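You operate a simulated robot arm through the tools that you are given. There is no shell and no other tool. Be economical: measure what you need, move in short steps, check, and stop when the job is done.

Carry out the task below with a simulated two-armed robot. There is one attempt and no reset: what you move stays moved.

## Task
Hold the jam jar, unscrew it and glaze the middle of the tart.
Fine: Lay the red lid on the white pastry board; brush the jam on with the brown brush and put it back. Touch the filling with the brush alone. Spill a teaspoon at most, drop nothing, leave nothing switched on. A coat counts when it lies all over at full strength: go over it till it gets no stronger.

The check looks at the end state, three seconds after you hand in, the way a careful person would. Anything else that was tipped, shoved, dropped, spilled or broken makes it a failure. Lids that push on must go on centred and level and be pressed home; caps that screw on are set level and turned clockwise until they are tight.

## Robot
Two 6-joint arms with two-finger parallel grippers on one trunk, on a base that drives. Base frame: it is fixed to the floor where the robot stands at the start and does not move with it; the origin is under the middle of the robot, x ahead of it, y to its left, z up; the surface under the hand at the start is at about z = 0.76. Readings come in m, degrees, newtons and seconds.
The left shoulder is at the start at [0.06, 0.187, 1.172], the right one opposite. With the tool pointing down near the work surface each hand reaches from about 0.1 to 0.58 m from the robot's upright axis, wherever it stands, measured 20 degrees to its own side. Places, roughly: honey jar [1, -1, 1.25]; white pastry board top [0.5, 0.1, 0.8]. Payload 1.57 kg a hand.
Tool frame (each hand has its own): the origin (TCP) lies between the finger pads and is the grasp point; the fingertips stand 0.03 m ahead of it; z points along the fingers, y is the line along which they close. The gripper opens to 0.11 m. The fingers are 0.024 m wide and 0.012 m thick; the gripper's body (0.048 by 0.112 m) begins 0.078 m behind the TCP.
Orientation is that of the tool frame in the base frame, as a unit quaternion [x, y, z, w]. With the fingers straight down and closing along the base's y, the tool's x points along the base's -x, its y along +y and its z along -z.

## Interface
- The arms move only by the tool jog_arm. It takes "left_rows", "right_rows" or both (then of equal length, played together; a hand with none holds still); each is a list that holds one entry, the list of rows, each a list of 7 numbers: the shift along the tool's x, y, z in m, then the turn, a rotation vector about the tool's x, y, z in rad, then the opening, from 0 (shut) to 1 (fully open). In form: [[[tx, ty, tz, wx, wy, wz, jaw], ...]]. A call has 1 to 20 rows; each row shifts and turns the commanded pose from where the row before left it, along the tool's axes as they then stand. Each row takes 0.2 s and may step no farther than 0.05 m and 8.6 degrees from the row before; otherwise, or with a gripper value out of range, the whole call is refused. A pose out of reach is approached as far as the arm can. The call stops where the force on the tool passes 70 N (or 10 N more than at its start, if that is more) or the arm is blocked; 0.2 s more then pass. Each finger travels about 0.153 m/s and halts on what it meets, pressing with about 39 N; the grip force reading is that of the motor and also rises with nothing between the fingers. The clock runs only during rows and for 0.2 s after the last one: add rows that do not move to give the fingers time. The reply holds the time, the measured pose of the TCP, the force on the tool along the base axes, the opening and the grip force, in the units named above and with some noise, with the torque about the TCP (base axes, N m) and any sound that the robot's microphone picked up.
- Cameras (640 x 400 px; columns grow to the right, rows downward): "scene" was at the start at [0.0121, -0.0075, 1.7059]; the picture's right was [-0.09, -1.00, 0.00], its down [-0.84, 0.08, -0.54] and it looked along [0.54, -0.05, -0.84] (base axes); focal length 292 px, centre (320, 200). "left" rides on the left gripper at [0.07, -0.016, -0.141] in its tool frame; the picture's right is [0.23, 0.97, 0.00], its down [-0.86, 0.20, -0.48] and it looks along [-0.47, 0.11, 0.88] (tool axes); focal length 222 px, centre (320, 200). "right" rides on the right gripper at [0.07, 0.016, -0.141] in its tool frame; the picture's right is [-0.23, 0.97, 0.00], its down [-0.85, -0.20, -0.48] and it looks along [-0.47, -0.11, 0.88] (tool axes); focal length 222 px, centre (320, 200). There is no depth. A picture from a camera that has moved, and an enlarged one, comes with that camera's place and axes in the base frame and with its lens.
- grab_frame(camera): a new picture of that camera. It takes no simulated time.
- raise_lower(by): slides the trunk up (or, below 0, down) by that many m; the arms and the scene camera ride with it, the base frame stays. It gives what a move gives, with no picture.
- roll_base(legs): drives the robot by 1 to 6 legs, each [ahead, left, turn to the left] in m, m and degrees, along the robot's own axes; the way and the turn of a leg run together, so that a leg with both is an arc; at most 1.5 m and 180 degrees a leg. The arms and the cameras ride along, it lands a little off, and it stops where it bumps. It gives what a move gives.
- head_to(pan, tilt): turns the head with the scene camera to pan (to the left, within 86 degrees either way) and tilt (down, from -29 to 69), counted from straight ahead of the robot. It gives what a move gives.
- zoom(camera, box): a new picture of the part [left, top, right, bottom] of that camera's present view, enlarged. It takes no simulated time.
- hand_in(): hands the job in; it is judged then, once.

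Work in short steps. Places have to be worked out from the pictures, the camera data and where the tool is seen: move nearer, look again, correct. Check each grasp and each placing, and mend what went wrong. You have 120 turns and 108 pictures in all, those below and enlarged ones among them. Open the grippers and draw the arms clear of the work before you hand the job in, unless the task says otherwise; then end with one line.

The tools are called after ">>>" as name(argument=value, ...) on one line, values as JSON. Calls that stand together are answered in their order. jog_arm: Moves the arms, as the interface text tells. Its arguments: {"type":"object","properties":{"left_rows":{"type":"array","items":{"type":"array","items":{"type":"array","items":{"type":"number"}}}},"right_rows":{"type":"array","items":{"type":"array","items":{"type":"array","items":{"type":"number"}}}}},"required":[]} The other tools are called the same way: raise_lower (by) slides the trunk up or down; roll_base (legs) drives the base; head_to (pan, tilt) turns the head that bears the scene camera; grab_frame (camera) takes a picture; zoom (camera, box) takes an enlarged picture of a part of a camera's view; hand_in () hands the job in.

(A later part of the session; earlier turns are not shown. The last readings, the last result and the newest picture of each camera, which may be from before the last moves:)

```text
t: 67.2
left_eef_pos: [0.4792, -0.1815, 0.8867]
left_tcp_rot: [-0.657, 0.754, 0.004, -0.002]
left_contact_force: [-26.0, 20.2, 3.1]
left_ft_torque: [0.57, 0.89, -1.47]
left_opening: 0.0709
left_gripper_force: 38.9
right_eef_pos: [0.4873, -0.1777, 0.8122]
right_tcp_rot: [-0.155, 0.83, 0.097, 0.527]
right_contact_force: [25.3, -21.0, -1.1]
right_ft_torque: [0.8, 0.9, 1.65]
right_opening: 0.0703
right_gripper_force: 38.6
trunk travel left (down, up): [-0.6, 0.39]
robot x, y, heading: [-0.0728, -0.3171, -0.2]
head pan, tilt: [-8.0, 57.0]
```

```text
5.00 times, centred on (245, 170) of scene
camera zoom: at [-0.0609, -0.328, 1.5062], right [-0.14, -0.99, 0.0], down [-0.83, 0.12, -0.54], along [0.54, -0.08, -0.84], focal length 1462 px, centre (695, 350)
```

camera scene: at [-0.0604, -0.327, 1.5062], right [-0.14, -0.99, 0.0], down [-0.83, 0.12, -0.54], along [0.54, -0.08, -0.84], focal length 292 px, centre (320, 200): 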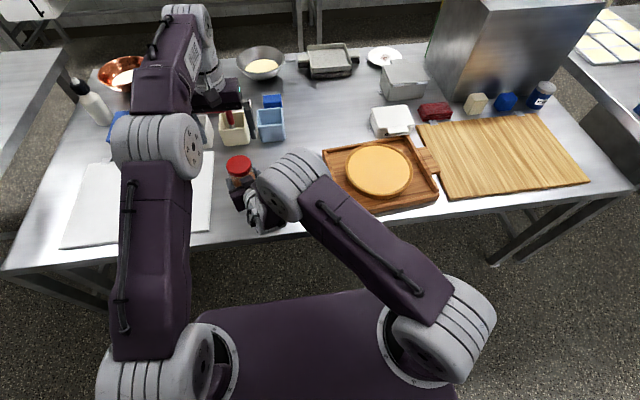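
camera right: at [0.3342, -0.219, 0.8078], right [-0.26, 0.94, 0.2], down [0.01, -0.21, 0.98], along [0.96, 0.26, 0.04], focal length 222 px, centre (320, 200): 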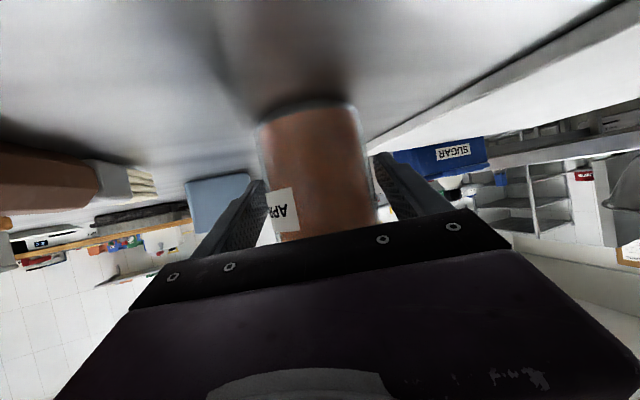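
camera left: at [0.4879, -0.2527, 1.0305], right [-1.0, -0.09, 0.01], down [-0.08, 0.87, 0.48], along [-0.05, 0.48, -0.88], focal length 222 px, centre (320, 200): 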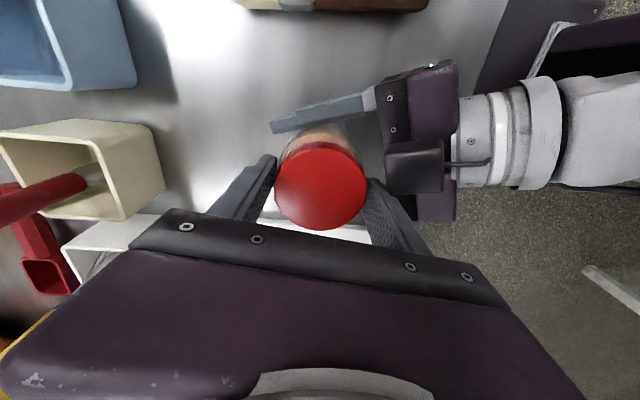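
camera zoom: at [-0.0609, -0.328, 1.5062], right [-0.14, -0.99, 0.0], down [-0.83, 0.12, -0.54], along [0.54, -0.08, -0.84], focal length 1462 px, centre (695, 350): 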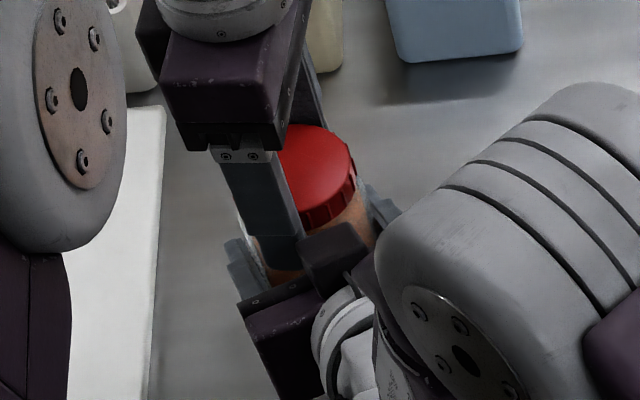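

Lateral load visibly raises the transmissible torque (1.1→1.6). I'll move the right grip 15 mm higher (a shorter lever), regrasp the lid at yaw 0, then turn with a deliberate side load along both closing axes.

>>> jog_arm(left_rows=[[[0, 0, 0, 0, 0, 0, 0.8], [0, 0, 0, 0, 0, 0, 0.8], [0, 0, 0, 0, 0, 0.143, 0.8], [0, 0, 0, 0, 0, 0.143, 0.8], [0, 0, 0, 0, 0, 0.143, 0.8], [0, 0, 0, 0, 0, 0.143, 0.8], [0, 0, 0, 0, 0, 0.143, 0.8], [0, 0, 0, 0, 0, 0.143, 0.8], [0, 0, 0, 0, 0, 0.143, 0.8], [0, 0, 0, 0, 0, 0.143, 0.8], [0, 0, 0, 0, 0, 0.143, 0.8], [0, 0, 0, 0, 0, 0.143, 0.8], [0, 0, 0, 0, 0, 0, 0.8]]], right_rows=[[[0, 0, 0, 0, 0, 0, 0.3], [0, 0, 0, 0, 0, 0, 0.3], [0, 0, 0, 0, 0, 0, 0.7], [0, 0, 0, 0, 0, 0, 0.75], [0, 0, 0, 0, 0, 0, 0.75], [-0.0136, 0, -0.0063, 0, 0, 0, 0.75], [0, 0, 0, 0, 0, 0, 0.75], [0, 0, 0, 0, 0, 0, 0.3], [0, 0, 0, 0, 0, 0, 0], [0, 0, 0, 0, 0, 0, 0], [0, 0, 0, 0, 0, 0, 0], [0, 0, 0, 0, 0, 0, 0], [0, 0, 0, 0, 0, 0, 0]]])

>>> zoom(camera="left", box=[220, 80, 420, 240])

>>> grab_frame(camera="right")

```text
t: 70.0
left_eef_pos: [0.4828, -0.1826, 0.8893]
left_tcp_rot: [-0.001, 1.0, 0.0, 0.0]
left_contact_force: [0.1, 0.2, 0.0]
left_ft_torque: [-0.03, 0.03, 0.02]
left_opening: 0.088
left_gripper_force: 0.0
right_eef_pos: [0.4873, -0.1779, 0.8265]
right_tcp_rot: [-0.157, 0.83, 0.101, 0.526]
right_contact_force: [1.2, 0.1, 2.4]
right_ft_torque: [-0.04, 0.0, 0.11]
right_opening: 0.0702
right_gripper_force: 38.6
trunk travel left (down, up): [-0.6, 0.39]
robot x, y, heading: [-0.0679, -0.3173, -0.2]
head pan, tilt: [-8.0, 57.0]
```

```text
2.50 times, centred on (320, 160) of left
camera zoom: at [0.4133, -0.1979, 1.0313], right [-0.23, 0.97, 0.0], down [0.85, 0.2, 0.48], along [0.47, 0.11, -0.88], focal length 555 px, centre (320, 300)
```

zoom: 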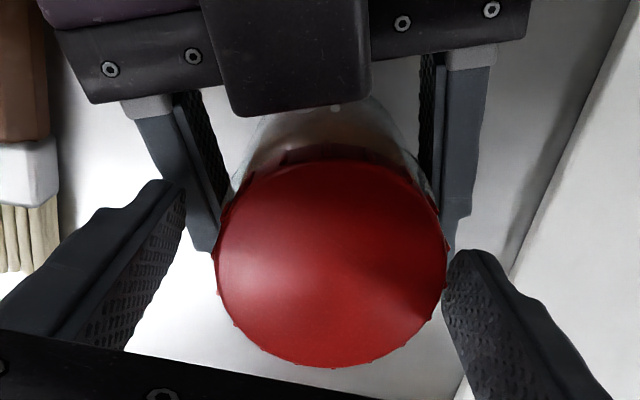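

```text
49 pictures are left
camera right: at [0.3346, -0.2187, 0.823], right [-0.27, 0.94, 0.21], down [0.01, -0.21, 0.98], along [0.96, 0.26, 0.05], focal length 222 px, centre (320, 200)
```

right: 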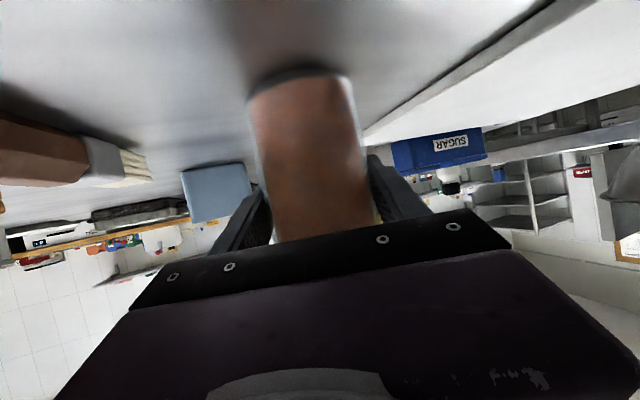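

I'll centre, close, apply a ~7 mm side offset (roughly 50 N) and turn 34° quickly.

>>> jog_arm(left_rows=[[[-0.002, 0.001, 0, 0, 0, 0, 0.8], [0, 0, 0, 0, 0, 0, 0], [0, 0, 0, 0, 0, 0, 0], [0, -0.0035, 0, 0, 0, 0, 0], [0, -0.0035, 0, 0, 0, 0, 0]]])

>>> zoom(camera="left", box=[220, 80, 420, 240])

>>> jog_arm(left_rows=[[[0, 0, 0, 0, 0, -0.149, 0], [0, 0, 0, 0, 0, -0.149, 0], [0, 0, 0, 0, 0, -0.149, 0], [0, 0, 0, 0, 0, -0.1, 0]]])

>>> zoom(camera="left", box=[220, 80, 420, 240])

```text
t: 71.2
left_eef_pos: [0.484, -0.1837, 0.8895]
left_tcp_rot: [-0.003, 1.0, 0.004, 0.001]
left_contact_force: [7.2, 40.3, 1.0]
left_ft_torque: [1.37, 0.0, -0.61]
left_opening: 0.0704
left_gripper_force: 38.6
right_eef_pos: [0.488, -0.1792, 0.8258]
right_tcp_rot: [-0.153, 0.831, 0.099, 0.525]
right_contact_force: [-5.1, -36.9, 12.2]
right_ft_torque: [0.94, -0.24, 0.57]
right_opening: 0.0705
right_gripper_force: 39.3
trunk travel left (down, up): [-0.6, 0.39]
robot x, y, heading: [-0.074, -0.3161, -0.2]
head pan, tilt: [-8.0, 57.0]
```

```text
2.50 times, centred on (320, 160) of left
camera zoom: at [0.4146, -0.2006, 1.0309], right [-0.23, 0.97, 0.01], down [0.85, 0.2, 0.48], along [0.47, 0.12, -0.88], focal length 555 px, centre (320, 300)
```

zoom: 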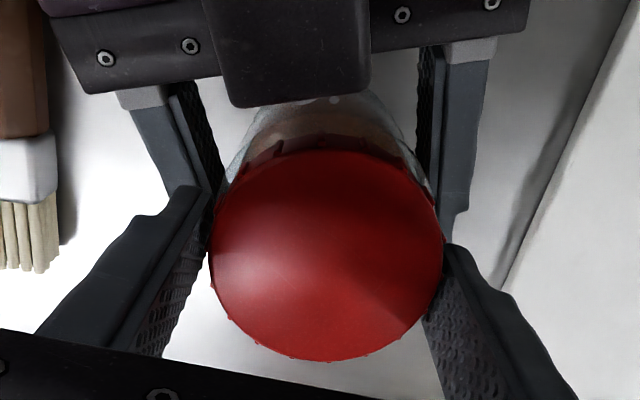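

```text
t: 72.2
left_eef_pos: [0.4821, -0.182, 0.8888]
left_tcp_rot: [-0.273, 0.962, 0.007, -0.001]
left_contact_force: [-25.6, 50.3, 9.1]
left_ft_torque: [1.73, 0.84, -0.91]
left_opening: 0.0704
left_gripper_force: 39.2
right_eef_pos: [0.4893, -0.1822, 0.8256]
right_tcp_rot: [-0.15, 0.831, 0.097, 0.527]
right_contact_force: [23.2, -45.1, 0.2]
right_ft_torque: [1.17, 1.03, 1.13]
right_opening: 0.0709
right_gripper_force: 38.9
trunk travel left (down, up): [-0.6, 0.39]
robot x, y, heading: [-0.0691, -0.3175, -0.0]
head pan, tilt: [-8.0, 57.0]
```

```text
2.50 times, centred on (320, 160) of left
camera zoom: at [0.4321, -0.2335, 1.0304], right [-0.7, 0.71, 0.01], down [0.63, 0.61, 0.48], along [0.33, 0.35, -0.88], focal length 555 px, centre (320, 300)
```

zoom: 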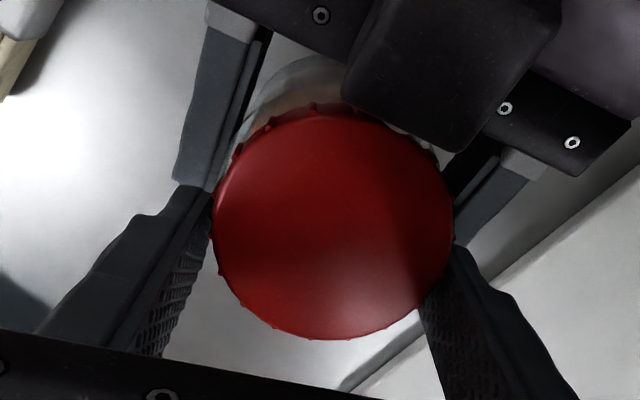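

The lid ellipse turned more face-on, so the jar or lid has tilted about 14°. I'll look before doing anything.

>>> zoom(camera="scene", box=[200, 130, 290, 210])

>>> zoom(camera="right", box=[220, 60, 420, 240])

```text
5.00 times, centred on (245, 170) of scene
camera zoom: at [-0.0622, -0.3268, 1.5062], right [-0.14, -0.99, 0.0], down [-0.83, 0.12, -0.55], along [0.54, -0.08, -0.84], focal length 1462 px, centre (695, 350)
```

zoom: 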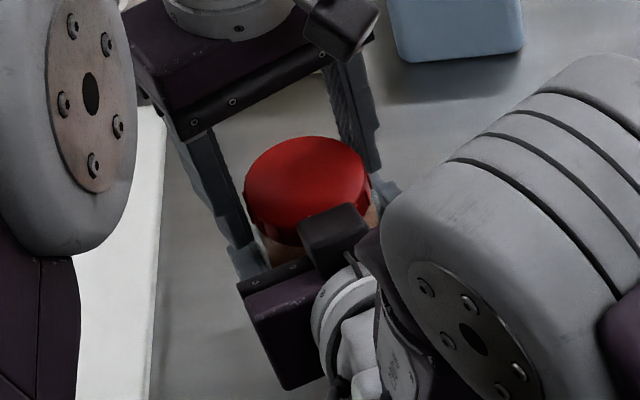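

```text
2.22 times, centred on (320, 150) of right
camera zoom: at [0.3357, -0.2212, 0.8231], right [-0.25, 0.94, 0.21], down [0.01, -0.21, 0.98], along [0.97, 0.25, 0.05], focal length 494 px, centre (320, 311)
```

zoom: 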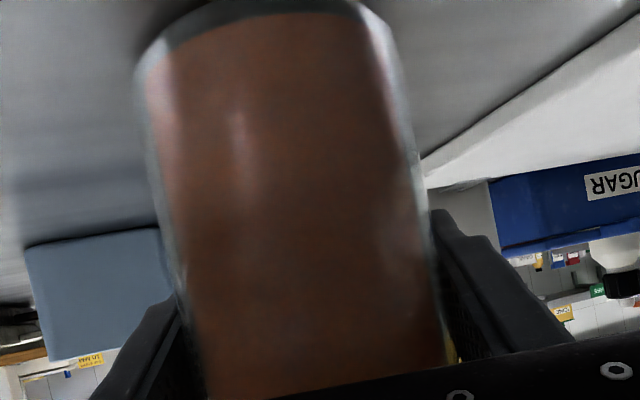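

The side load only tipped the jar in the right pads, and the scene view shows the lid hasn't risen. I'll back off: release the left and lift it clear, then open the right so the jar settles upright.

>>> jog_arm(left_rows=[[[0, 0, 0, 0, 0, 0, 0.72], [0, 0, 0, 0, 0, 0, 0.85], [0, 0, 0, 0, 0, 0, 0.9], [0, 0, -0.04, 0, 0, 0, 0.9], [0, 0, -0.04, 0, 0, 0, 0.9], [0, 0, -0.04, 0, 0, 0, 1], [0, 0, 0, 0, 0, 0, 1]]])

>>> jog_arm(right_rows=[[[0, 0, 0, 0, 0, 0, 0.66], [0, 0, 0, 0, 0, 0, 0.7], [0, 0, 0, 0, 0, 0, 0.75], [0.0136, 0, 0.0063, 0, 0, 0, 0.75], [0, 0, 0, 0, 0, 0, 0.75]]])

>>> grab_frame(camera="left")

>>> grab_frame(camera="right")

```text
t: 73.8
left_eef_pos: [0.486, -0.1879, 1.0097]
left_tcp_rot: [-0.273, 0.962, 0.0, 0.0]
left_contact_force: [0.7, -0.2, -0.4]
left_ft_torque: [0.03, 0.0, -0.02]
left_opening: 0.11
left_gripper_force: 0.1
right_eef_pos: [0.4869, -0.1763, 0.8275]
right_tcp_rot: [-0.156, 0.83, 0.1, 0.526]
right_contact_force: [-1.8, 2.5, 0.8]
right_ft_torque: [-0.07, 0.11, -0.13]
right_opening: 0.0705
right_gripper_force: 38.9
trunk travel left (down, up): [-0.6, 0.39]
robot x, y, heading: [-0.0727, -0.319, -0.1]
head pan, tilt: [-8.0, 57.0]
```

```text
t: 75.0
left_eef_pos: [0.487, -0.1872, 1.0097]
left_tcp_rot: [-0.274, 0.962, 0.0, 0.0]
left_contact_force: [-0.2, -0.2, 0.4]
left_ft_torque: [0.02, 0.0, 0.0]
left_opening: 0.1101
left_gripper_force: 0.0
right_eef_pos: [0.4871, -0.1767, 0.8113]
right_tcp_rot: [-0.157, 0.83, 0.099, 0.526]
right_contact_force: [0.0, -0.1, 0.2]
right_ft_torque: [0.05, -0.01, 0.04]
right_opening: 0.0825
right_gripper_force: 0.0
trunk travel left (down, up): [-0.6, 0.39]
robot x, y, heading: [-0.0754, -0.3177, -0.2]
head pan, tilt: [-8.0, 57.0]
```

```text
44 pictures are left
camera left: at [0.435, -0.2368, 1.1522], right [-0.7, 0.71, 0.0], down [0.62, 0.62, 0.48], along [0.34, 0.34, -0.88], focal length 222 px, centre (320, 200)
```

left: 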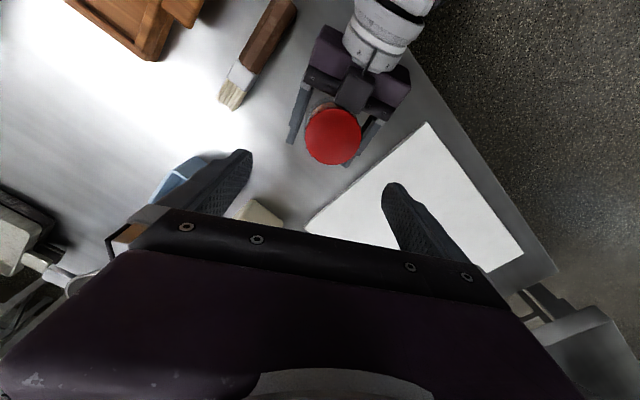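

```text
43 pictures are left
camera right: at [0.3348, -0.2175, 0.8083], right [-0.26, 0.94, 0.2], down [0.01, -0.21, 0.98], along [0.96, 0.26, 0.05], focal length 222 px, centre (320, 200)
```

right: 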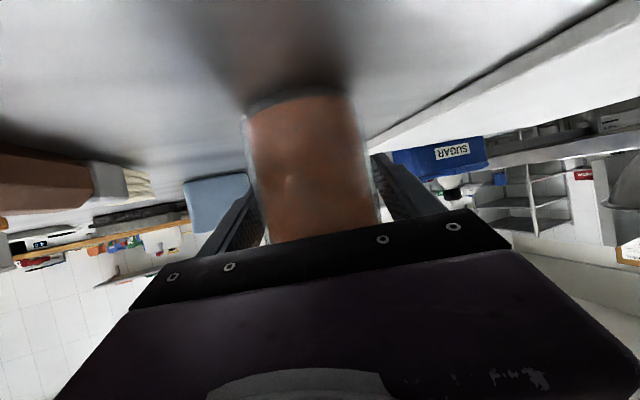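

The jar is upright, now near (0.47, -0.181). My hypothesis is that the left grip slips because only the fingertips touch, off the pads. I'll re-pose the left hand to come from the +y side tilted ~50°, so the pad centre holds the lid alone, and first re-centre the right grip.

>>> jog_arm(left_rows=[[[0, 0, 0, 0, 0, 0.1416, 1], [0, 0, 0, 0, 0, 0.1416, 1], [0, 0, 0, 0, 0, 0.1416, 1], [0, 0, 0, 0, 0, 0.1416, 1], [0, 0, 0, 0, 0, 0.1416, 1], [0, 0, 0, 0, 0, 0.1416, 1], [0, 0, 0, 0, 0, 0.1416, 1], [0, 0, 0, 0, 0, 0.1416, 1], [0, 0, 0, 0, 0, 0.1416, 1], [0, 0, 0, 0, 0, 0.1416, 1], [0, 0, 0, 0, 0, 0.1416, 1], [0, 0, 0, 0, 0, 0.1416, 1], [0, 0, 0, 0, 0, 0.1416, 1], [0, 0, 0, 0, 0, 0.1416, 1], [0, 0, 0, 0, 0, 0.1416, 1], [0, 0, 0, 0, -0.145, 0, 1], [0, 0, 0, 0, -0.145, 0, 1], [0, 0, 0, 0, -0.145, 0, 1], [0, 0, 0, 0, -0.145, 0, 1], [0, 0, 0, 0, 0, 0, 1]]])

>>> jog_arm(right_rows=[[[0.0032, 0, -0.0067, 0, 0, 0, 0.8], [0.0032, 0, -0.0067, 0, 0, 0, 0.8], [0, 0, 0, 0, 0, 0, 0.5], [0, 0, 0, 0, 0, 0, 0], [0, 0, 0, 0, 0, 0, 0]]])

```text
t: 79.2
left_eef_pos: [0.4842, -0.1875, 1.0091]
left_tcp_rot: [0.678, 0.678, -0.202, 0.202]
left_contact_force: [-1.0, 0.8, -0.3]
left_ft_torque: [-0.05, -0.01, 0.01]
left_opening: 0.1099
left_gripper_force: 0.1
right_eef_pos: [0.4878, -0.1766, 0.812]
right_tcp_rot: [-0.158, 0.83, 0.1, 0.526]
right_contact_force: [-0.8, 0.3, 1.0]
right_ft_torque: [0.0, -0.01, -0.04]
right_opening: 0.0825
right_gripper_force: 0.1
trunk travel left (down, up): [-0.6, 0.39]
robot x, y, heading: [-0.0718, -0.3172, -0.3]
head pan, tilt: [-8.0, 57.0]
```

```text
t: 80.4
left_eef_pos: [0.4841, -0.1887, 1.0098]
left_tcp_rot: [0.677, 0.677, -0.203, 0.203]
left_contact_force: [0.3, -0.8, 0.1]
left_ft_torque: [0.01, -0.02, 0.02]
left_opening: 0.1101
left_gripper_force: 0.0
right_eef_pos: [0.4789, -0.1736, 0.8136]
right_tcp_rot: [-0.157, 0.83, 0.098, 0.526]
right_contact_force: [0.3, -0.9, 1.1]
right_ft_torque: [0.04, -0.06, -0.02]
right_opening: 0.0706
right_gripper_force: 38.3
right hand out of reach, approached as far as the arm can: row 1, 2
trunk travel left (down, up): [-0.6, 0.39]
robot x, y, heading: [-0.0714, -0.3169, -0.3]
head pan, tilt: [-8.0, 57.0]
```

Both are fine so far. I'll tilt the left hand further, to 57°, and look.

>>> jog_arm(left_rows=[[[0, 0, -0.02, 0, -0.14, 0, 1], [0, 0, -0.02, 0, -0.14, 0, 1], [0, 0, -0.02, 0, -0.14, 0, 1], [0, 0, 0, 0, 0, 0, 1]]])

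>>> grab_frame(camera="left")

>>> grab_frame(camera="scene")

```text
t: 81.4
left_eef_pos: [0.4824, -0.1484, 1.0548]
left_tcp_rot: [0.621, 0.62, -0.34, 0.339]
left_contact_force: [0.4, 0.0, -0.4]
left_ft_torque: [-0.01, -0.01, -0.01]
left_opening: 0.1096
left_gripper_force: 0.0
right_eef_pos: [0.4784, -0.1729, 0.8142]
right_tcp_rot: [-0.158, 0.83, 0.099, 0.526]
right_contact_force: [2.4, 0.3, 2.8]
right_ft_torque: [-0.07, -0.03, 0.08]
right_opening: 0.0702
right_gripper_force: 38.9
trunk travel left (down, up): [-0.6, 0.39]
robot x, y, heading: [-0.0731, -0.3166, -0.2]
head pan, tilt: [-8.0, 57.0]
```

```text
42 pictures are left
camera left: at [0.4673, 0.0097, 1.0724], right [0.97, 0.12, -0.19], down [0.2, -0.06, 0.98], along [0.11, -0.99, -0.08], focal length 222 px, centre (320, 200)
```

left: 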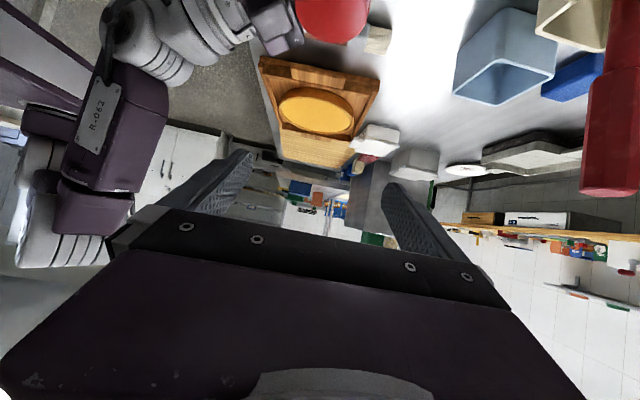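

```text
41 pictures are left
camera scene: at [-0.0604, -0.3279, 1.5062], right [-0.14, -0.99, 0.0], down [-0.83, 0.12, -0.54], along [0.54, -0.08, -0.84], focal length 292 px, centre (320, 200)
```

scene: 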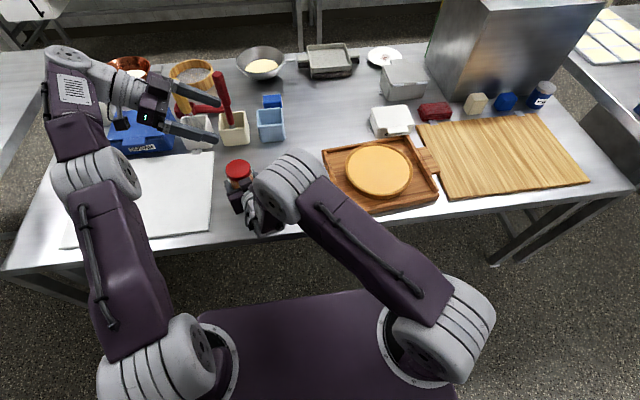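

The left hand reaches this pose. The right palm is too close to the lid for the left's near finger, so I'll open the right, back the base up 3 cm, and regrip the jar lower and with more room.

>>> jog_arm(right_rows=[[[0, 0, 0, 0, 0, 0, 0.72], [0, 0, 0, 0, 0, 0, 0.85], [0, 0, 0, 0, 0, 0, 0.9]]])

>>> roll_base(legs=[[-0.03, 0, 0]])

>>> jog_arm(right_rows=[[[0.0, 0, 0.004, 0, 0, 0, 0.9], [0.0063, -0.001, 0.003, 0, 0, 0, 0.9], [0.0063, -0.001, 0.003, 0, 0, 0, 0.9], [0, 0, 0, 0, 0, 0, 0.9]]])

>>> grab_frame(camera="right")

```text
t: 82.2
left_eef_pos: [0.4846, -0.1483, 1.0542]
left_tcp_rot: [0.621, 0.621, -0.339, 0.339]
left_contact_force: [-0.1, 0.0, 0.2]
left_ft_torque: [0.02, -0.04, 0.03]
left_opening: 0.1098
left_gripper_force: 0.0
right_eef_pos: [0.4784, -0.1734, 0.8137]
right_tcp_rot: [-0.156, 0.831, 0.097, 0.525]
right_contact_force: [0.5, 0.1, 0.3]
right_ft_torque: [-0.03, 0.01, 0.01]
right_opening: 0.0989
right_gripper_force: 0.0
trunk travel left (down, up): [-0.6, 0.39]
robot x, y, heading: [-0.0691, -0.3167, -0.1]
head pan, tilt: [-8.0, 57.0]
```

```text
t: 83.0
left_eef_pos: [0.4553, -0.1474, 1.0526]
left_tcp_rot: [0.621, 0.621, -0.34, 0.338]
left_contact_force: [-0.4, 0.4, -0.3]
left_ft_torque: [0.01, 0.0, -0.02]
left_opening: 0.11
left_gripper_force: 0.2
right_eef_pos: [0.4497, -0.1732, 0.8137]
right_tcp_rot: [-0.157, 0.83, 0.098, 0.526]
right_contact_force: [1.1, -0.2, 0.0]
right_ft_torque: [-0.03, 0.01, -0.03]
right_opening: 0.0989
right_gripper_force: 0.1
trunk travel left (down, up): [-0.6, 0.39]
robot x, y, heading: [-0.0995, -0.3118, -0.2]
head pan, tilt: [-8.0, 57.0]
```

```text
t: 84.0
left_eef_pos: [0.4533, -0.1483, 1.0534]
left_tcp_rot: [0.62, 0.621, -0.338, 0.34]
left_contact_force: [-0.1, -0.6, -0.3]
left_ft_torque: [0.0, 0.0, 0.02]
left_opening: 0.1102
left_gripper_force: 0.0
right_eef_pos: [0.4536, -0.1745, 0.7989]
right_tcp_rot: [-0.157, 0.831, 0.096, 0.525]
right_contact_force: [-0.2, -0.2, 0.4]
right_ft_torque: [-0.01, 0.0, -0.01]
right_opening: 0.0991
right_gripper_force: 0.1
trunk travel left (down, up): [-0.6, 0.39]
robot x, y, heading: [-0.103, -0.3184, 0.0]
head pan, tilt: [-8.0, 57.0]
```

```text
40 pictures are left
camera right: at [0.3004, -0.2156, 0.7953], right [-0.26, 0.94, 0.2], down [0.01, -0.2, 0.98], along [0.96, 0.26, 0.04], focal length 222 px, centre (320, 200)
```

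right: 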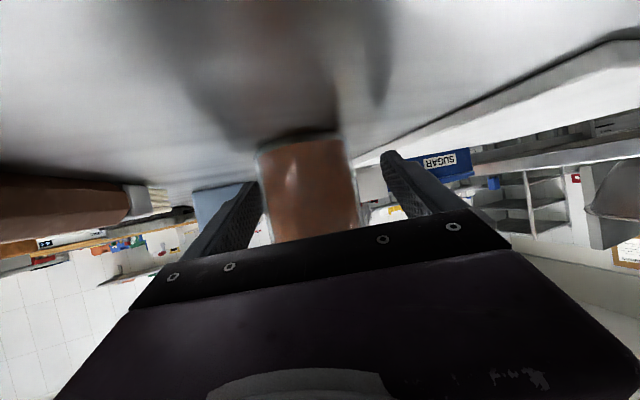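

The jar axis is about 16 mm ahead of the right TCP. I'll nudge 6 mm forward and close.

>>> jog_arm(right_rows=[[[-0.0025, 0, 0.0054, 0, 0, 0, 0.9], [0, 0, 0, 0, 0, 0, 0.5], [0, 0, 0, 0, 0, 0, 0], [0, 0, 0, 0, 0, 0, 0], [0, 0, 0, 0, 0, 0, 0]]], left_rows=[[[0.0353, 0.004, 0.0064, 0, 0, 0, 1], [0.0353, 0.004, 0.0064, 0, 0, 0, 0.9], [0.0353, 0.004, 0.0064, 0, 0, 0, 0.85], [0.0353, 0.004, 0.0064, 0, 0, 0, 0.85], [0, 0, 0, 0, 0, 0, 0.85]]])

>>> grab_frame(camera="left")

>>> zoom(camera="scene", box=[140, 70, 300, 200])

```text
t: 85.2
left_eef_pos: [0.4457, -0.0996, 0.917]
left_tcp_rot: [0.62, 0.621, -0.339, 0.339]
left_contact_force: [0.2, 0.3, 0.2]
left_ft_torque: [0.02, -0.02, 0.0]
left_opening: 0.0934
left_gripper_force: 0.0
left hand out of reach, approached as far as the arm can: row 2, 3, 4
right_eef_pos: [0.4581, -0.1722, 0.7985]
right_tcp_rot: [-0.157, 0.831, 0.098, 0.525]
right_contact_force: [0.3, -0.3, -0.4]
right_ft_torque: [0.11, 0.06, 0.02]
right_opening: 0.0699
right_gripper_force: 39.2
trunk travel left (down, up): [-0.6, 0.39]
robot x, y, heading: [-0.1003, -0.3148, 0.0]
head pan, tilt: [-8.0, 57.0]
```

```text
39 pictures are left
camera left: at [0.4289, 0.0572, 0.9358], right [0.97, 0.12, -0.19], down [0.2, -0.06, 0.98], along [0.11, -0.99, -0.08], focal length 222 px, centre (320, 200)
```

left: 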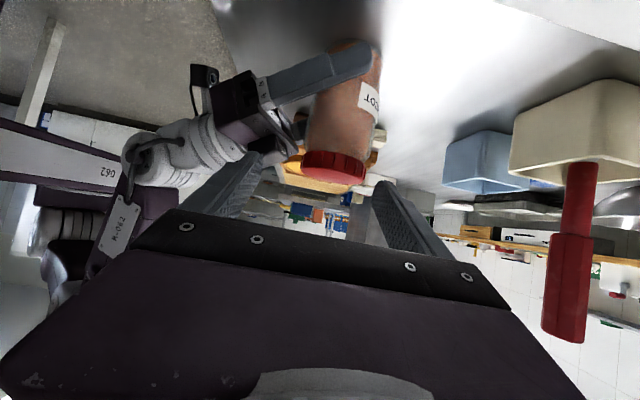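

```text
3.08 times, centred on (220, 135) of scene
camera zoom: at [-0.0894, -0.3273, 1.5061], right [-0.14, -0.99, 0.0], down [-0.83, 0.12, -0.54], along [0.54, -0.08, -0.84], focal length 900 px, centre (628, 400)
```

zoom: 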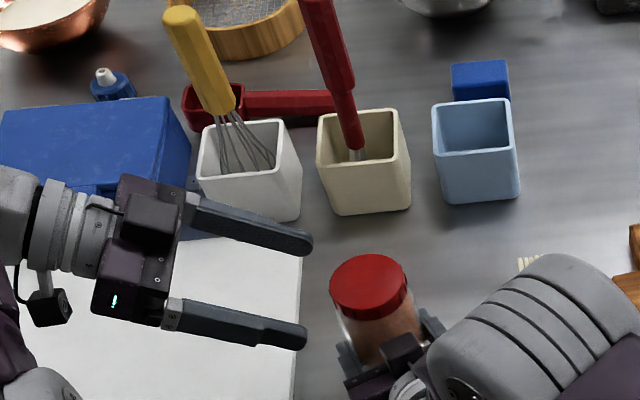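

This is a great side view of the lid and jar, and the label shows the jar has turned a lot in the right grip. I'll zoom in to see whether the lid has lifted off its shoulder.

>>> zoom(camera="left", box=[270, 30, 410, 200])

```text
2.35 times, centred on (340, 115) of left
camera zoom: at [0.4289, 0.0572, 0.9358], right [0.97, 0.12, -0.19], down [0.2, -0.06, 0.98], along [0.11, -0.99, -0.08], focal length 523 px, centre (273, 400)
```

zoom: 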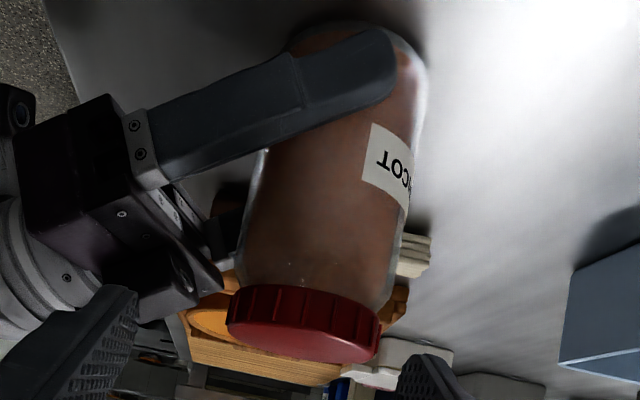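

Geometry from this view puts the lid at about z 0.862–0.88. So at ≤0.8855 the fingertips were clamping the jar (0.0705), while at 0.892–0.894 they held only the lid (0.068), which did turn with low torque. I'll go back to top-down and use that height.

>>> jog_arm(left_rows=[[[-0.028, 0, -0.0182, 0, 0, 0, 1], [-0.028, 0, -0.0182, 0, 0, 0, 1], [-0.028, 0, -0.0182, 0, 0, 0, 1], [0, 0, 0, 0, 0.1436, 0, 1], [0, 0, 0, 0, 0.1436, 0, 1], [0, 0, 0, 0, 0.1436, 0, 1], [0, 0, 0, 0, 0.1436, 0, 1], [0, 0, 0, 0, 0.1436, 0, 1], [0, 0, 0, 0, 0.1436, 0, 1], [0, 0, 0, 0, 0.1436, 0, 1], [0, 0, 0, 0, 0, -0.135, 1], [0, 0, 0, 0, 0, -0.135, 1], [0, 0, 0, 0, 0, -0.135, 1], [0, 0, 0, 0, 0, -0.135, 1], [0, 0, 0, 0, 0, -0.135, 1], [0, 0, 0, 0, 0, -0.135, 1], [0, 0, 0, 0, 0, -0.135, 1], [0, 0, 0, 0, 0, 0, 1]]])

```text
t: 89.0
left_eef_pos: [0.4395, -0.08, 1.0668]
left_tcp_rot: [0.307, 0.952, 0.002, -0.003]
left_contact_force: [0.1, 0.4, -0.4]
left_ft_torque: [-0.01, -0.04, -0.01]
left_opening: 0.1101
left_gripper_force: 0.1
left hand out of reach, approached as far as the arm can: row 3, 4, 5, 6, 7, 8, 9, 10
right_eef_pos: [0.4592, -0.1726, 0.7978]
right_tcp_rot: [-0.157, 0.83, 0.097, 0.526]
right_contact_force: [-0.5, -0.4, -0.3]
right_ft_torque: [0.01, -0.01, -0.03]
right_opening: 0.07
right_gripper_force: 38.8
trunk travel left (down, up): [-0.6, 0.39]
robot x, y, heading: [-0.1013, -0.3163, -0.1]
head pan, tilt: [-8.0, 57.0]
```

Now move above the lid at 0.96 and look.

>>> jog_arm(left_rows=[[[-0.0201, -0.0157, 0.0267, 0, 0, 0, 1], [-0.0201, -0.0157, 0.0267, 0, 0, 0, 0.9], [-0.0201, -0.0157, 0.0267, 0, 0, 0, 0.85], [-0.0201, -0.0157, 0.0267, 0, 0, 0, 0.82], [0, 0, 0, 0, 0, 0, 0.82]]])

>>> zoom(camera="left", box=[220, 60, 420, 240])

```text
t: 90.2
left_eef_pos: [0.4392, -0.1762, 1.0609]
left_tcp_rot: [0.308, 0.951, 0.001, -0.007]
left_contact_force: [0.1, 0.4, -0.1]
left_ft_torque: [-0.02, 0.03, -0.01]
left_opening: 0.0901
left_gripper_force: 0.0
left hand out of reach, approached as far as the arm can: row 1, 2, 3, 4
right_eef_pos: [0.4591, -0.1721, 0.7959]
right_tcp_rot: [-0.157, 0.83, 0.098, 0.525]
right_contact_force: [0.4, 0.9, -0.3]
right_ft_torque: [-0.01, -0.02, -0.01]
right_opening: 0.0698
right_gripper_force: 38.4
trunk travel left (down, up): [-0.6, 0.39]
robot x, y, heading: [-0.1024, -0.315, -0.2]
head pan, tilt: [-8.0, 57.0]
```

```text
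2.22 times, centred on (320, 150) of left
camera zoom: at [0.3755, -0.1489, 1.2043], right [0.39, 0.92, 0.0], down [0.82, -0.34, 0.47], along [0.43, -0.18, -0.89], focal length 494 px, centre (320, 311)
```

zoom: 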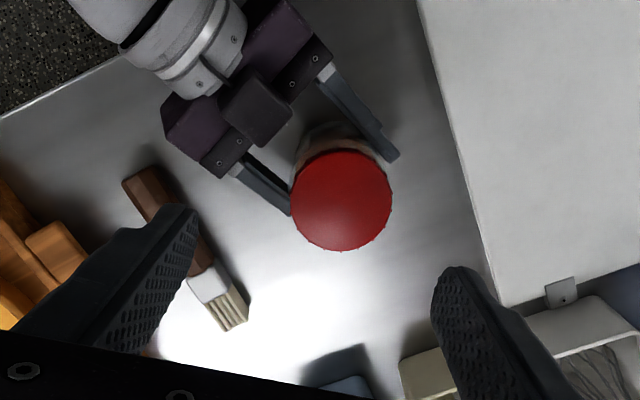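

The left arm is near its reach limit up high. Going lower should bring it in, so I'll descend towards the lid centre at about (0.463, -0.174).

>>> jog_arm(left_rows=[[[0, 0, 0.04, 0, 0, 0, 0.82], [0, 0, 0.04, 0, 0, 0, 0.82], [-0.009, 0.008, 0.025, 0, 0, 0, 0.82], [-0.009, 0.008, 0.015, 0, 0, 0, 0.82], [0, 0, 0, 0, 0, 0, 0.82]]])

>>> zoom(camera="left", box=[220, 60, 420, 240])

```text
t: 91.4
left_eef_pos: [0.4632, -0.1751, 1.0208]
left_tcp_rot: [0.308, 0.951, 0.001, -0.002]
left_contact_force: [-0.1, -0.5, -0.4]
left_ft_torque: [0.01, -0.05, -0.03]
left_opening: 0.0902
left_gripper_force: 0.0
left hand out of reach, approached as far as the arm can: row 1, 2
right_eef_pos: [0.4592, -0.1722, 0.7984]
right_tcp_rot: [-0.157, 0.831, 0.098, 0.524]
right_contact_force: [0.3, -0.1, 0.8]
right_ft_torque: [-0.03, 0.05, 0.0]
right_opening: 0.0702
right_gripper_force: 38.6
trunk travel left (down, up): [-0.6, 0.39]
robot x, y, heading: [-0.1028, -0.3165, -0.2]
head pan, tilt: [-8.0, 57.0]
```

```text
2.22 times, centred on (320, 150) of left
camera zoom: at [0.3975, -0.1471, 1.163], right [0.39, 0.92, 0.0], down [0.81, -0.34, 0.48], along [0.44, -0.18, -0.88], focal length 494 px, centre (320, 311)
```

zoom: 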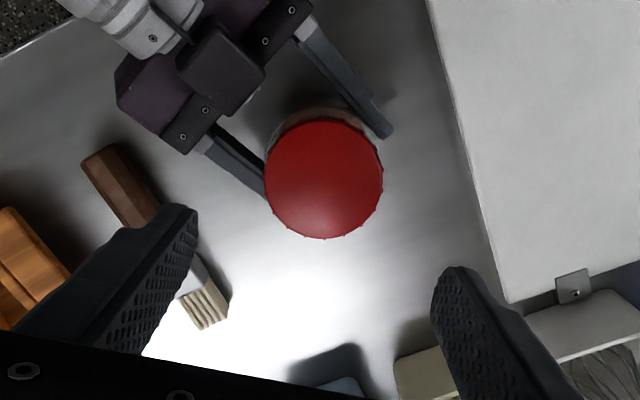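

Aligned. Descend to 0.895 and close, checking the opening.

>>> jog_arm(left_rows=[[[0, 0, 0.0315, 0, 0, 0, 0.82], [0, 0, 0.0315, 0, 0, 0, 0.82], [0, 0, 0.0315, 0, 0, 0, 0.82], [0, 0, 0.0315, 0, 0, 0, 0.82], [0, 0, 0, 0, 0, 0, 0], [0, 0, 0, 0, 0, 0, 0], [0, 0, 0, 0, 0, 0, 0]]])

>>> zoom(camera="left", box=[220, 80, 420, 240])

```text
t: 93.0
left_eef_pos: [0.4637, -0.1751, 0.8955]
left_tcp_rot: [0.307, 0.952, 0.003, 0.0]
left_contact_force: [11.0, 13.6, 0.8]
left_ft_torque: [0.2, -0.37, 0.39]
left_opening: 0.0666
left_gripper_force: 39.2
right_eef_pos: [0.4587, -0.1736, 0.7985]
right_tcp_rot: [-0.156, 0.83, 0.098, 0.526]
right_contact_force: [-10.4, -11.9, 0.0]
right_ft_torque: [1.01, -0.56, -0.5]
right_opening: 0.0698
right_gripper_force: 38.9
trunk travel left (down, up): [-0.6, 0.39]
robot x, y, heading: [-0.1012, -0.3145, -0.3]
head pan, tilt: [-8.0, 57.0]
```

```text
2.50 times, centred on (320, 160) of left
camera zoom: at [0.3976, -0.1476, 1.0376], right [0.39, 0.92, 0.01], down [0.81, -0.34, 0.48], along [0.44, -0.18, -0.88], focal length 555 px, centre (320, 300)
```

zoom: 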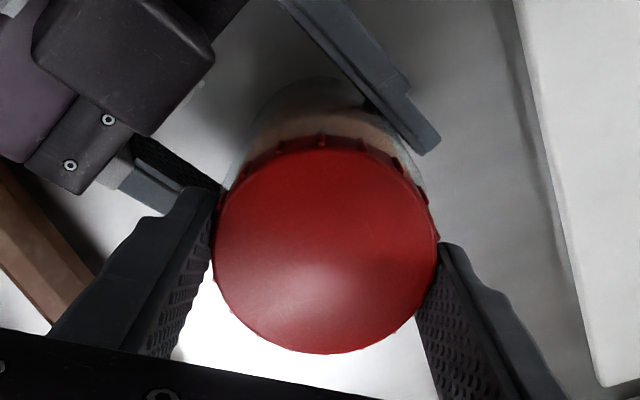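

Opening 0.0666 with no vertical force, so it's a clean lid grip. Relieve the side load and turn 11°, then compare ridges.

>>> jog_arm(left_rows=[[[0, 0.002, 0, 0, 0, 0, 0], [0, 0, 0, 0, 0, -0.098, 0], [0, 0, 0, 0, 0, -0.098, 0]]])

>>> zoom(camera="left", box=[220, 80, 420, 240])

```text
t: 93.8
left_eef_pos: [0.4637, -0.1741, 0.896]
left_tcp_rot: [0.213, 0.977, 0.003, -0.002]
left_contact_force: [-4.0, 8.7, 7.8]
left_ft_torque: [0.21, 0.07, -0.71]
left_opening: 0.0662
left_gripper_force: 39.1
right_eef_pos: [0.4582, -0.1721, 0.7992]
right_tcp_rot: [-0.157, 0.83, 0.098, 0.526]
right_contact_force: [4.1, -7.1, -3.1]
right_ft_torque: [0.58, 0.53, 0.69]
right_opening: 0.0701
right_gripper_force: 39.6
trunk travel left (down, up): [-0.6, 0.39]
robot x, y, heading: [-0.1023, -0.3181, -0.1]
head pan, tilt: [-8.0, 57.0]
```

```text
2.50 times, centred on (320, 160) of left
camera zoom: at [0.3946, -0.1593, 1.0384], right [0.2, 0.98, 0.0], down [0.86, -0.18, 0.48], along [0.47, -0.09, -0.88], focal length 555 px, centre (320, 300)
```

zoom: 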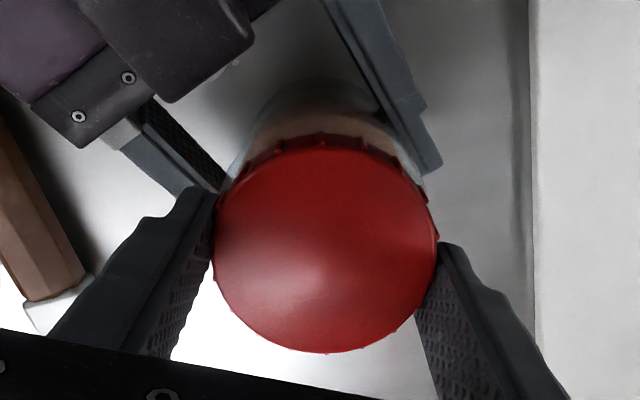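

Zero ridge shift at 0.71 N·m: the lid turns with the fingers. I'll continue the stroke to yaw ≈+75° with a slight upward follow.

>>> jog_arm(left_rows=[[[0, 0, -0.0003, 0, 0, -0.145, 0], [0, 0, -0.0003, 0, 0, -0.145, 0], [0, 0, -0.0003, 0, 0, -0.145, 0], [0, 0, -0.0003, 0, 0, -0.145, 0], [0, 0, -0.0003, 0, 0, -0.145, 0], [0, 0, -0.0003, 0, 0, -0.145, 0], [0, 0, -0.0003, 0, 0, -0.145, 0], [0, 0, -0.0003, 0, 0, -0.145, 0], [0, 0, -0.0003, 0, 0, -0.145, 0], [0, 0, -0.0003, 0, 0, -0.145, 0], [0, 0, -0.0003, 0, 0, -0.145, 0], [0, 0, -0.0003, 0, 0, -0.145, 0]]])

>>> zoom(camera="left", box=[220, 60, 420, 240])

```text
t: 96.4
left_eef_pos: [0.4646, -0.1711, 0.8989]
left_tcp_rot: [-0.61, 0.793, 0.006, 0.001]
left_contact_force: [-18.0, 23.3, -3.5]
left_ft_torque: [1.19, 0.58, -0.2]
left_opening: 0.066
left_gripper_force: 39.2
right_eef_pos: [0.4586, -0.1736, 0.8002]
right_tcp_rot: [-0.155, 0.831, 0.098, 0.526]
right_contact_force: [19.0, -23.1, 0.4]
right_ft_torque: [1.2, 1.29, 0.07]
right_opening: 0.0709
right_gripper_force: 38.7
trunk travel left (down, up): [-0.6, 0.39]
robot x, y, heading: [-0.1021, -0.3173, -0.3]
head pan, tilt: [-8.0, 57.0]
```

```text
2.22 times, centred on (320, 150) of left
camera zoom: at [0.4631, -0.2442, 1.0411], right [-1.0, 0.03, 0.01], down [0.03, 0.87, 0.49], along [0.01, 0.49, -0.87], focal length 494 px, centre (320, 311)
```

zoom: 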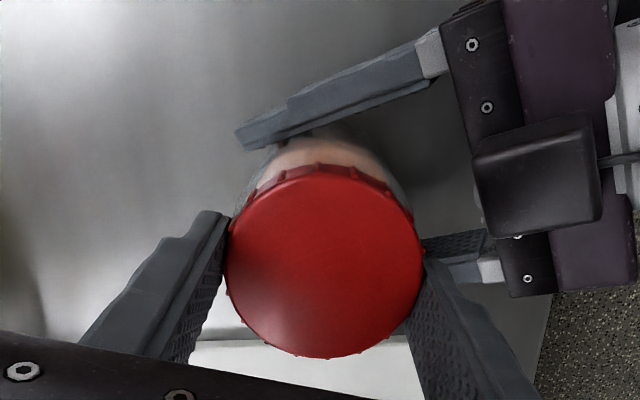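

Torque has dropped to 0.2, so the lid is loose and turning. I'll rotate back and do another stroke in one call.

>>> jog_arm(left_rows=[[[0, 0, 0, 0, 0, 0, 0.8], [-0.002, 0.002, 0, 0, 0, 0, 0.8], [0, 0, 0, 0, 0, 0.148, 0.8], [0, 0, 0, 0, 0, 0.148, 0.8], [0, 0, 0, 0, 0, 0.148, 0.8], [0, 0, 0, 0, 0, 0.148, 0.8], [0, 0, 0, 0, 0, 0.148, 0.8], [0, 0, 0, 0, 0, 0.148, 0.8], [0, 0, 0, 0, 0, 0.148, 0.8], [0, 0, 0, 0, 0, 0.148, 0.8], [0, 0, 0, 0, 0, 0.148, 0.8], [0, 0, 0, 0, 0, 0.148, 0.8], [0, 0, 0, 0, 0, 0.148, 0.8], [0, 0, 0, 0, 0, 0.148, 0.8], [0, 0, 0, 0, 0, 0.148, 0.8], [0, 0, 0, 0, 0, 0, 0], [0, 0, 0, 0, 0, 0, 0], [0, 0, 0, 0, 0, 0, 0]]])

```text
t: 100.2
left_eef_pos: [0.4635, -0.1719, 0.8997]
left_tcp_rot: [0.302, 0.953, 0.001, -0.002]
left_contact_force: [-13.4, -15.8, 5.7]
left_ft_torque: [-1.14, 0.95, 0.07]
left_opening: 0.0662
left_gripper_force: 39.1
right_eef_pos: [0.4589, -0.1713, 0.7985]
right_tcp_rot: [-0.157, 0.83, 0.098, 0.526]
right_contact_force: [14.5, 17.3, -5.7]
right_ft_torque: [-0.52, 0.54, 0.04]
right_opening: 0.0703
right_gripper_force: 38.7
trunk travel left (down, up): [-0.6, 0.39]
robot x, y, heading: [-0.1059, -0.3155, -0.4]
head pan, tilt: [-8.0, 57.0]
```

Gripped on the lid again (0.0662). Relieve the side load, then a 110° stroke.

>>> jog_arm(left_rows=[[[0, -0.002, 0, 0, 0, 0, 0], [0, 0, -0.0003, 0, 0, -0.145, 0], [0, 0, -0.0003, 0, 0, -0.145, 0], [0, 0, -0.0003, 0, 0, -0.145, 0], [0, 0, -0.0003, 0, 0, -0.145, 0], [0, 0, -0.0003, 0, 0, -0.145, 0], [0, 0, -0.0003, 0, 0, -0.145, 0], [0, 0, -0.0003, 0, 0, -0.145, 0], [0, 0, -0.0003, 0, 0, -0.145, 0], [0, 0, -0.0003, 0, 0, -0.145, 0], [0, 0, -0.0003, 0, 0, -0.145, 0], [0, 0, -0.0003, 0, 0, -0.145, 0], [0, 0, -0.0003, 0, 0, -0.145, 0], [0, 0, -0.0003, 0, 0, -0.145, 0]]])

>>> zoom(camera="scene", box=[200, 120, 290, 200])

```text
t: 103.2
left_eef_pos: [0.4614, -0.1717, 0.9034]
left_tcp_rot: [-0.594, 0.804, 0.003, 0.001]
left_contact_force: [-1.4, 18.8, 0.1]
left_ft_torque: [0.42, 0.03, -0.19]
left_opening: 0.0664
left_gripper_force: 39.1
right_eef_pos: [0.4594, -0.1739, 0.7963]
right_tcp_rot: [-0.156, 0.831, 0.098, 0.525]
right_contact_force: [-0.4, -17.9, 0.5]
right_ft_torque: [1.45, 0.09, 0.13]
right_opening: 0.0699
right_gripper_force: 39.0
trunk travel left (down, up): [-0.6, 0.39]
robot x, y, heading: [-0.1016, -0.3135, -0.4]
head pan, tilt: [-8.0, 57.0]
```

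```text
5.00 times, centred on (245, 160) of scene
camera zoom: at [-0.0902, -0.3272, 1.5062], right [-0.14, -0.99, 0.0], down [-0.83, 0.12, -0.54], along [0.54, -0.08, -0.84], focal length 1462 px, centre (695, 400)
```

zoom: 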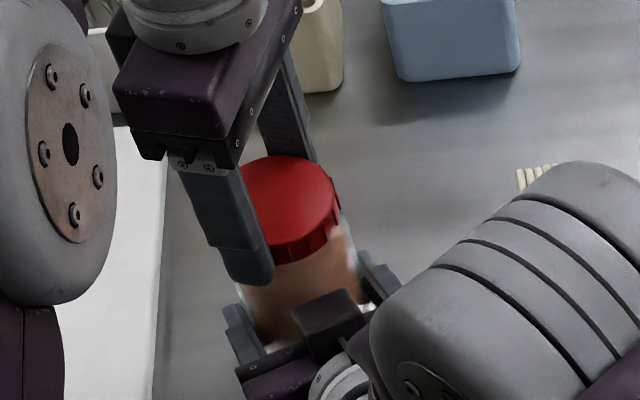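

The lid has clearly risen. I'll try a gentle 4 mm lift to see whether it is free.

>>> jog_arm(left_rows=[[[0, 0, -0.002, 0, 0, 0, 0], [0, 0, -0.002, 0, 0, 0, 0]]])

```text
t: 103.8
left_eef_pos: [0.4617, -0.1719, 0.9079]
left_tcp_rot: [-0.594, 0.805, 0.004, 0.0]
left_contact_force: [-4.4, 18.1, -9.4]
left_ft_torque: [0.17, 0.06, 0.05]
left_opening: 0.0665
left_gripper_force: 38.7
right_eef_pos: [0.4602, -0.1734, 0.7995]
right_tcp_rot: [-0.156, 0.83, 0.099, 0.525]
right_contact_force: [4.2, -17.3, 5.2]
right_ft_torque: [1.73, 0.28, -0.11]
right_opening: 0.0702
right_gripper_force: 39.5
trunk travel left (down, up): [-0.6, 0.39]
robot x, y, heading: [-0.1016, -0.3153, -0.0]
head pan, tilt: [-8.0, 57.0]
```

Slight downward pull of 9 N. I'll relieve the side load, turn 50° more and lift again.

>>> jog_arm(left_rows=[[[-0.002, 0.0006, 0, 0, 0, 0, 0], [0, 0, -0.0004, 0, 0, -0.145, 0], [0, 0, -0.0004, 0, 0, -0.145, 0], [0, 0, -0.0004, 0, 0, -0.145, 0], [0, 0, -0.0004, 0, 0, -0.145, 0], [0, 0, -0.0004, 0, 0, -0.145, 0], [0, 0, -0.0004, 0, 0, -0.145, 0], [0, 0, -0.003, 0, 0, 0, 0]]])

>>> zoom(camera="scene", box=[200, 120, 290, 200])

```text
t: 105.6
left_eef_pos: [0.465, -0.1723, 0.9156]
left_tcp_rot: [0.878, -0.479, 0.004, -0.003]
left_contact_force: [0.0, 0.1, 0.5]
left_ft_torque: [0.0, -0.03, 0.01]
left_opening: 0.0665
left_gripper_force: 38.9
right_eef_pos: [0.4562, -0.17, 0.7979]
right_tcp_rot: [-0.16, 0.83, 0.097, 0.525]
right_contact_force: [0.1, 0.6, 0.6]
right_ft_torque: [0.2, -0.12, 0.05]
right_opening: 0.0697
right_gripper_force: 38.6
trunk travel left (down, up): [-0.6, 0.39]
robot x, y, heading: [-0.0997, -0.3153, -0.2]
head pan, tilt: [-8.0, 57.0]
```

```text
5.00 times, centred on (245, 160) of scene
camera zoom: at [-0.0896, -0.3273, 1.5063], right [-0.14, -0.99, 0.0], down [-0.83, 0.12, -0.54], along [0.54, -0.08, -0.84], focal length 1462 px, centre (695, 400)
```

zoom: 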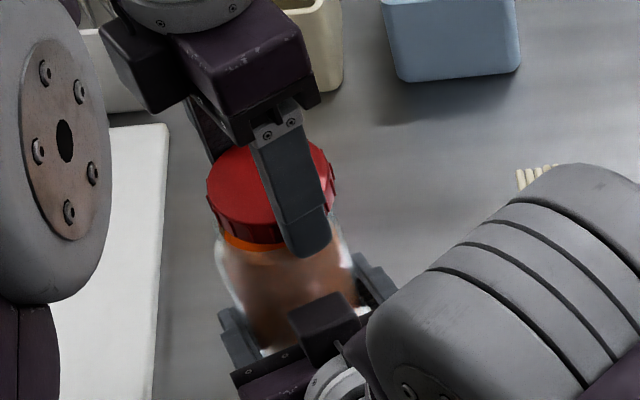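

All forces are zero and the neck is visible under the lid: it's free. I'll lift it slowly clear of the jar.

>>> jog_arm(left_rows=[[[0, 0, -0.01, 0, 0, 0, 0], [0, 0, -0.02, 0, 0, 0, 0], [0, 0, -0.03, 0, 0, 0, 0], [0, 0, 0, 0, 0, 0, 0]]])

>>> grab_frame(camera="scene")

```text
t: 106.6
left_eef_pos: [0.4619, -0.1712, 0.9738]
left_tcp_rot: [0.877, -0.48, -0.002, -0.003]
left_contact_force: [-1.4, 0.0, -0.2]
left_ft_torque: [0.01, 0.0, 0.01]
left_opening: 0.0661
left_gripper_force: 39.1
right_eef_pos: [0.4588, -0.1725, 0.798]
right_tcp_rot: [-0.157, 0.831, 0.098, 0.525]
right_contact_force: [-0.9, 0.6, 0.6]
right_ft_torque: [0.06, 0.04, -0.01]
right_opening: 0.07
right_gripper_force: 38.8
trunk travel left (down, up): [-0.6, 0.39]
robot x, y, heading: [-0.1033, -0.32, -0.2]
head pan, tilt: [-8.0, 57.0]
```

```text
29 pictures are left
camera scene: at [-0.0893, -0.3273, 1.5061], right [-0.14, -0.99, 0.0], down [-0.83, 0.12, -0.54], along [0.54, -0.08, -0.84], focal length 292 px, centre (320, 200)
```

scene: 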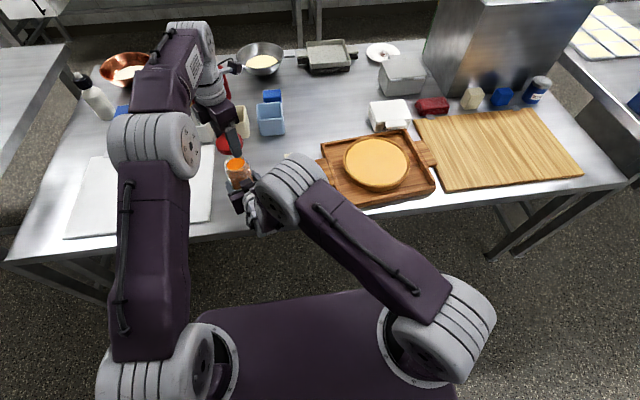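

The lid is off, with the open jar held. I'll carry the lid over the white board to about (0.44, 0.0).

>>> jog_arm(left_rows=[[[-0.0375, -0.0172, 0, 0, 0, 0, 0], [-0.0375, -0.0172, 0, 0, 0, 0, 0], [-0.0375, -0.0172, 0, 0, 0, 0, 0], [-0.0375, -0.0172, 0, 0, 0, 0, 0], [0, 0, 0.04, 0, 0, 0, 0], [0, 0, 0.04, 0, 0, 0, 0], [0, 0, 0.03, 0, 0, 0, 0], [0, 0, 0, 0, 0, 0, 0]]])

>>> grab_frame(camera="left")

```text
t: 108.4
left_eef_pos: [0.4402, -0.0068, 0.8639]
left_tcp_rot: [0.877, -0.48, -0.002, -0.002]
left_contact_force: [-0.5, 0.1, -0.4]
left_ft_torque: [-0.01, -0.03, 0.04]
left_opening: 0.0664
left_gripper_force: 38.7
right_eef_pos: [0.4586, -0.1733, 0.7975]
right_tcp_rot: [-0.157, 0.831, 0.098, 0.525]
right_contact_force: [-0.7, -0.1, -0.1]
right_ft_torque: [0.01, -0.02, 0.02]
right_opening: 0.0698
right_gripper_force: 38.7
trunk travel left (down, up): [-0.6, 0.39]
robot x, y, heading: [-0.0994, -0.317, -0.1]
head pan, tilt: [-8.0, 57.0]
```

```text
28 pictures are left
camera left: at [0.4913, -0.0563, 1.0062], right [-0.7, -0.72, 0.0], down [-0.63, 0.61, 0.48], along [-0.34, 0.34, -0.88], focal length 222 px, centre (320, 200)
```

left: 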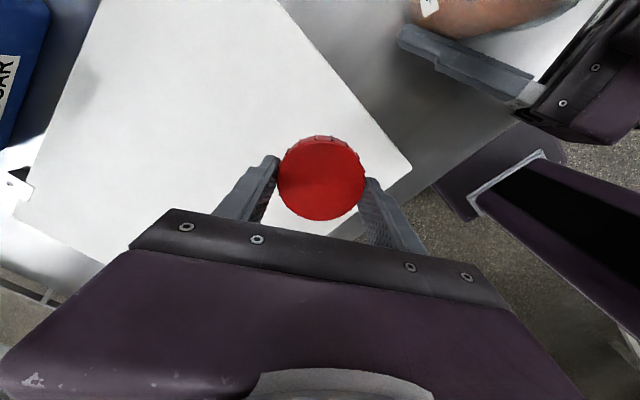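

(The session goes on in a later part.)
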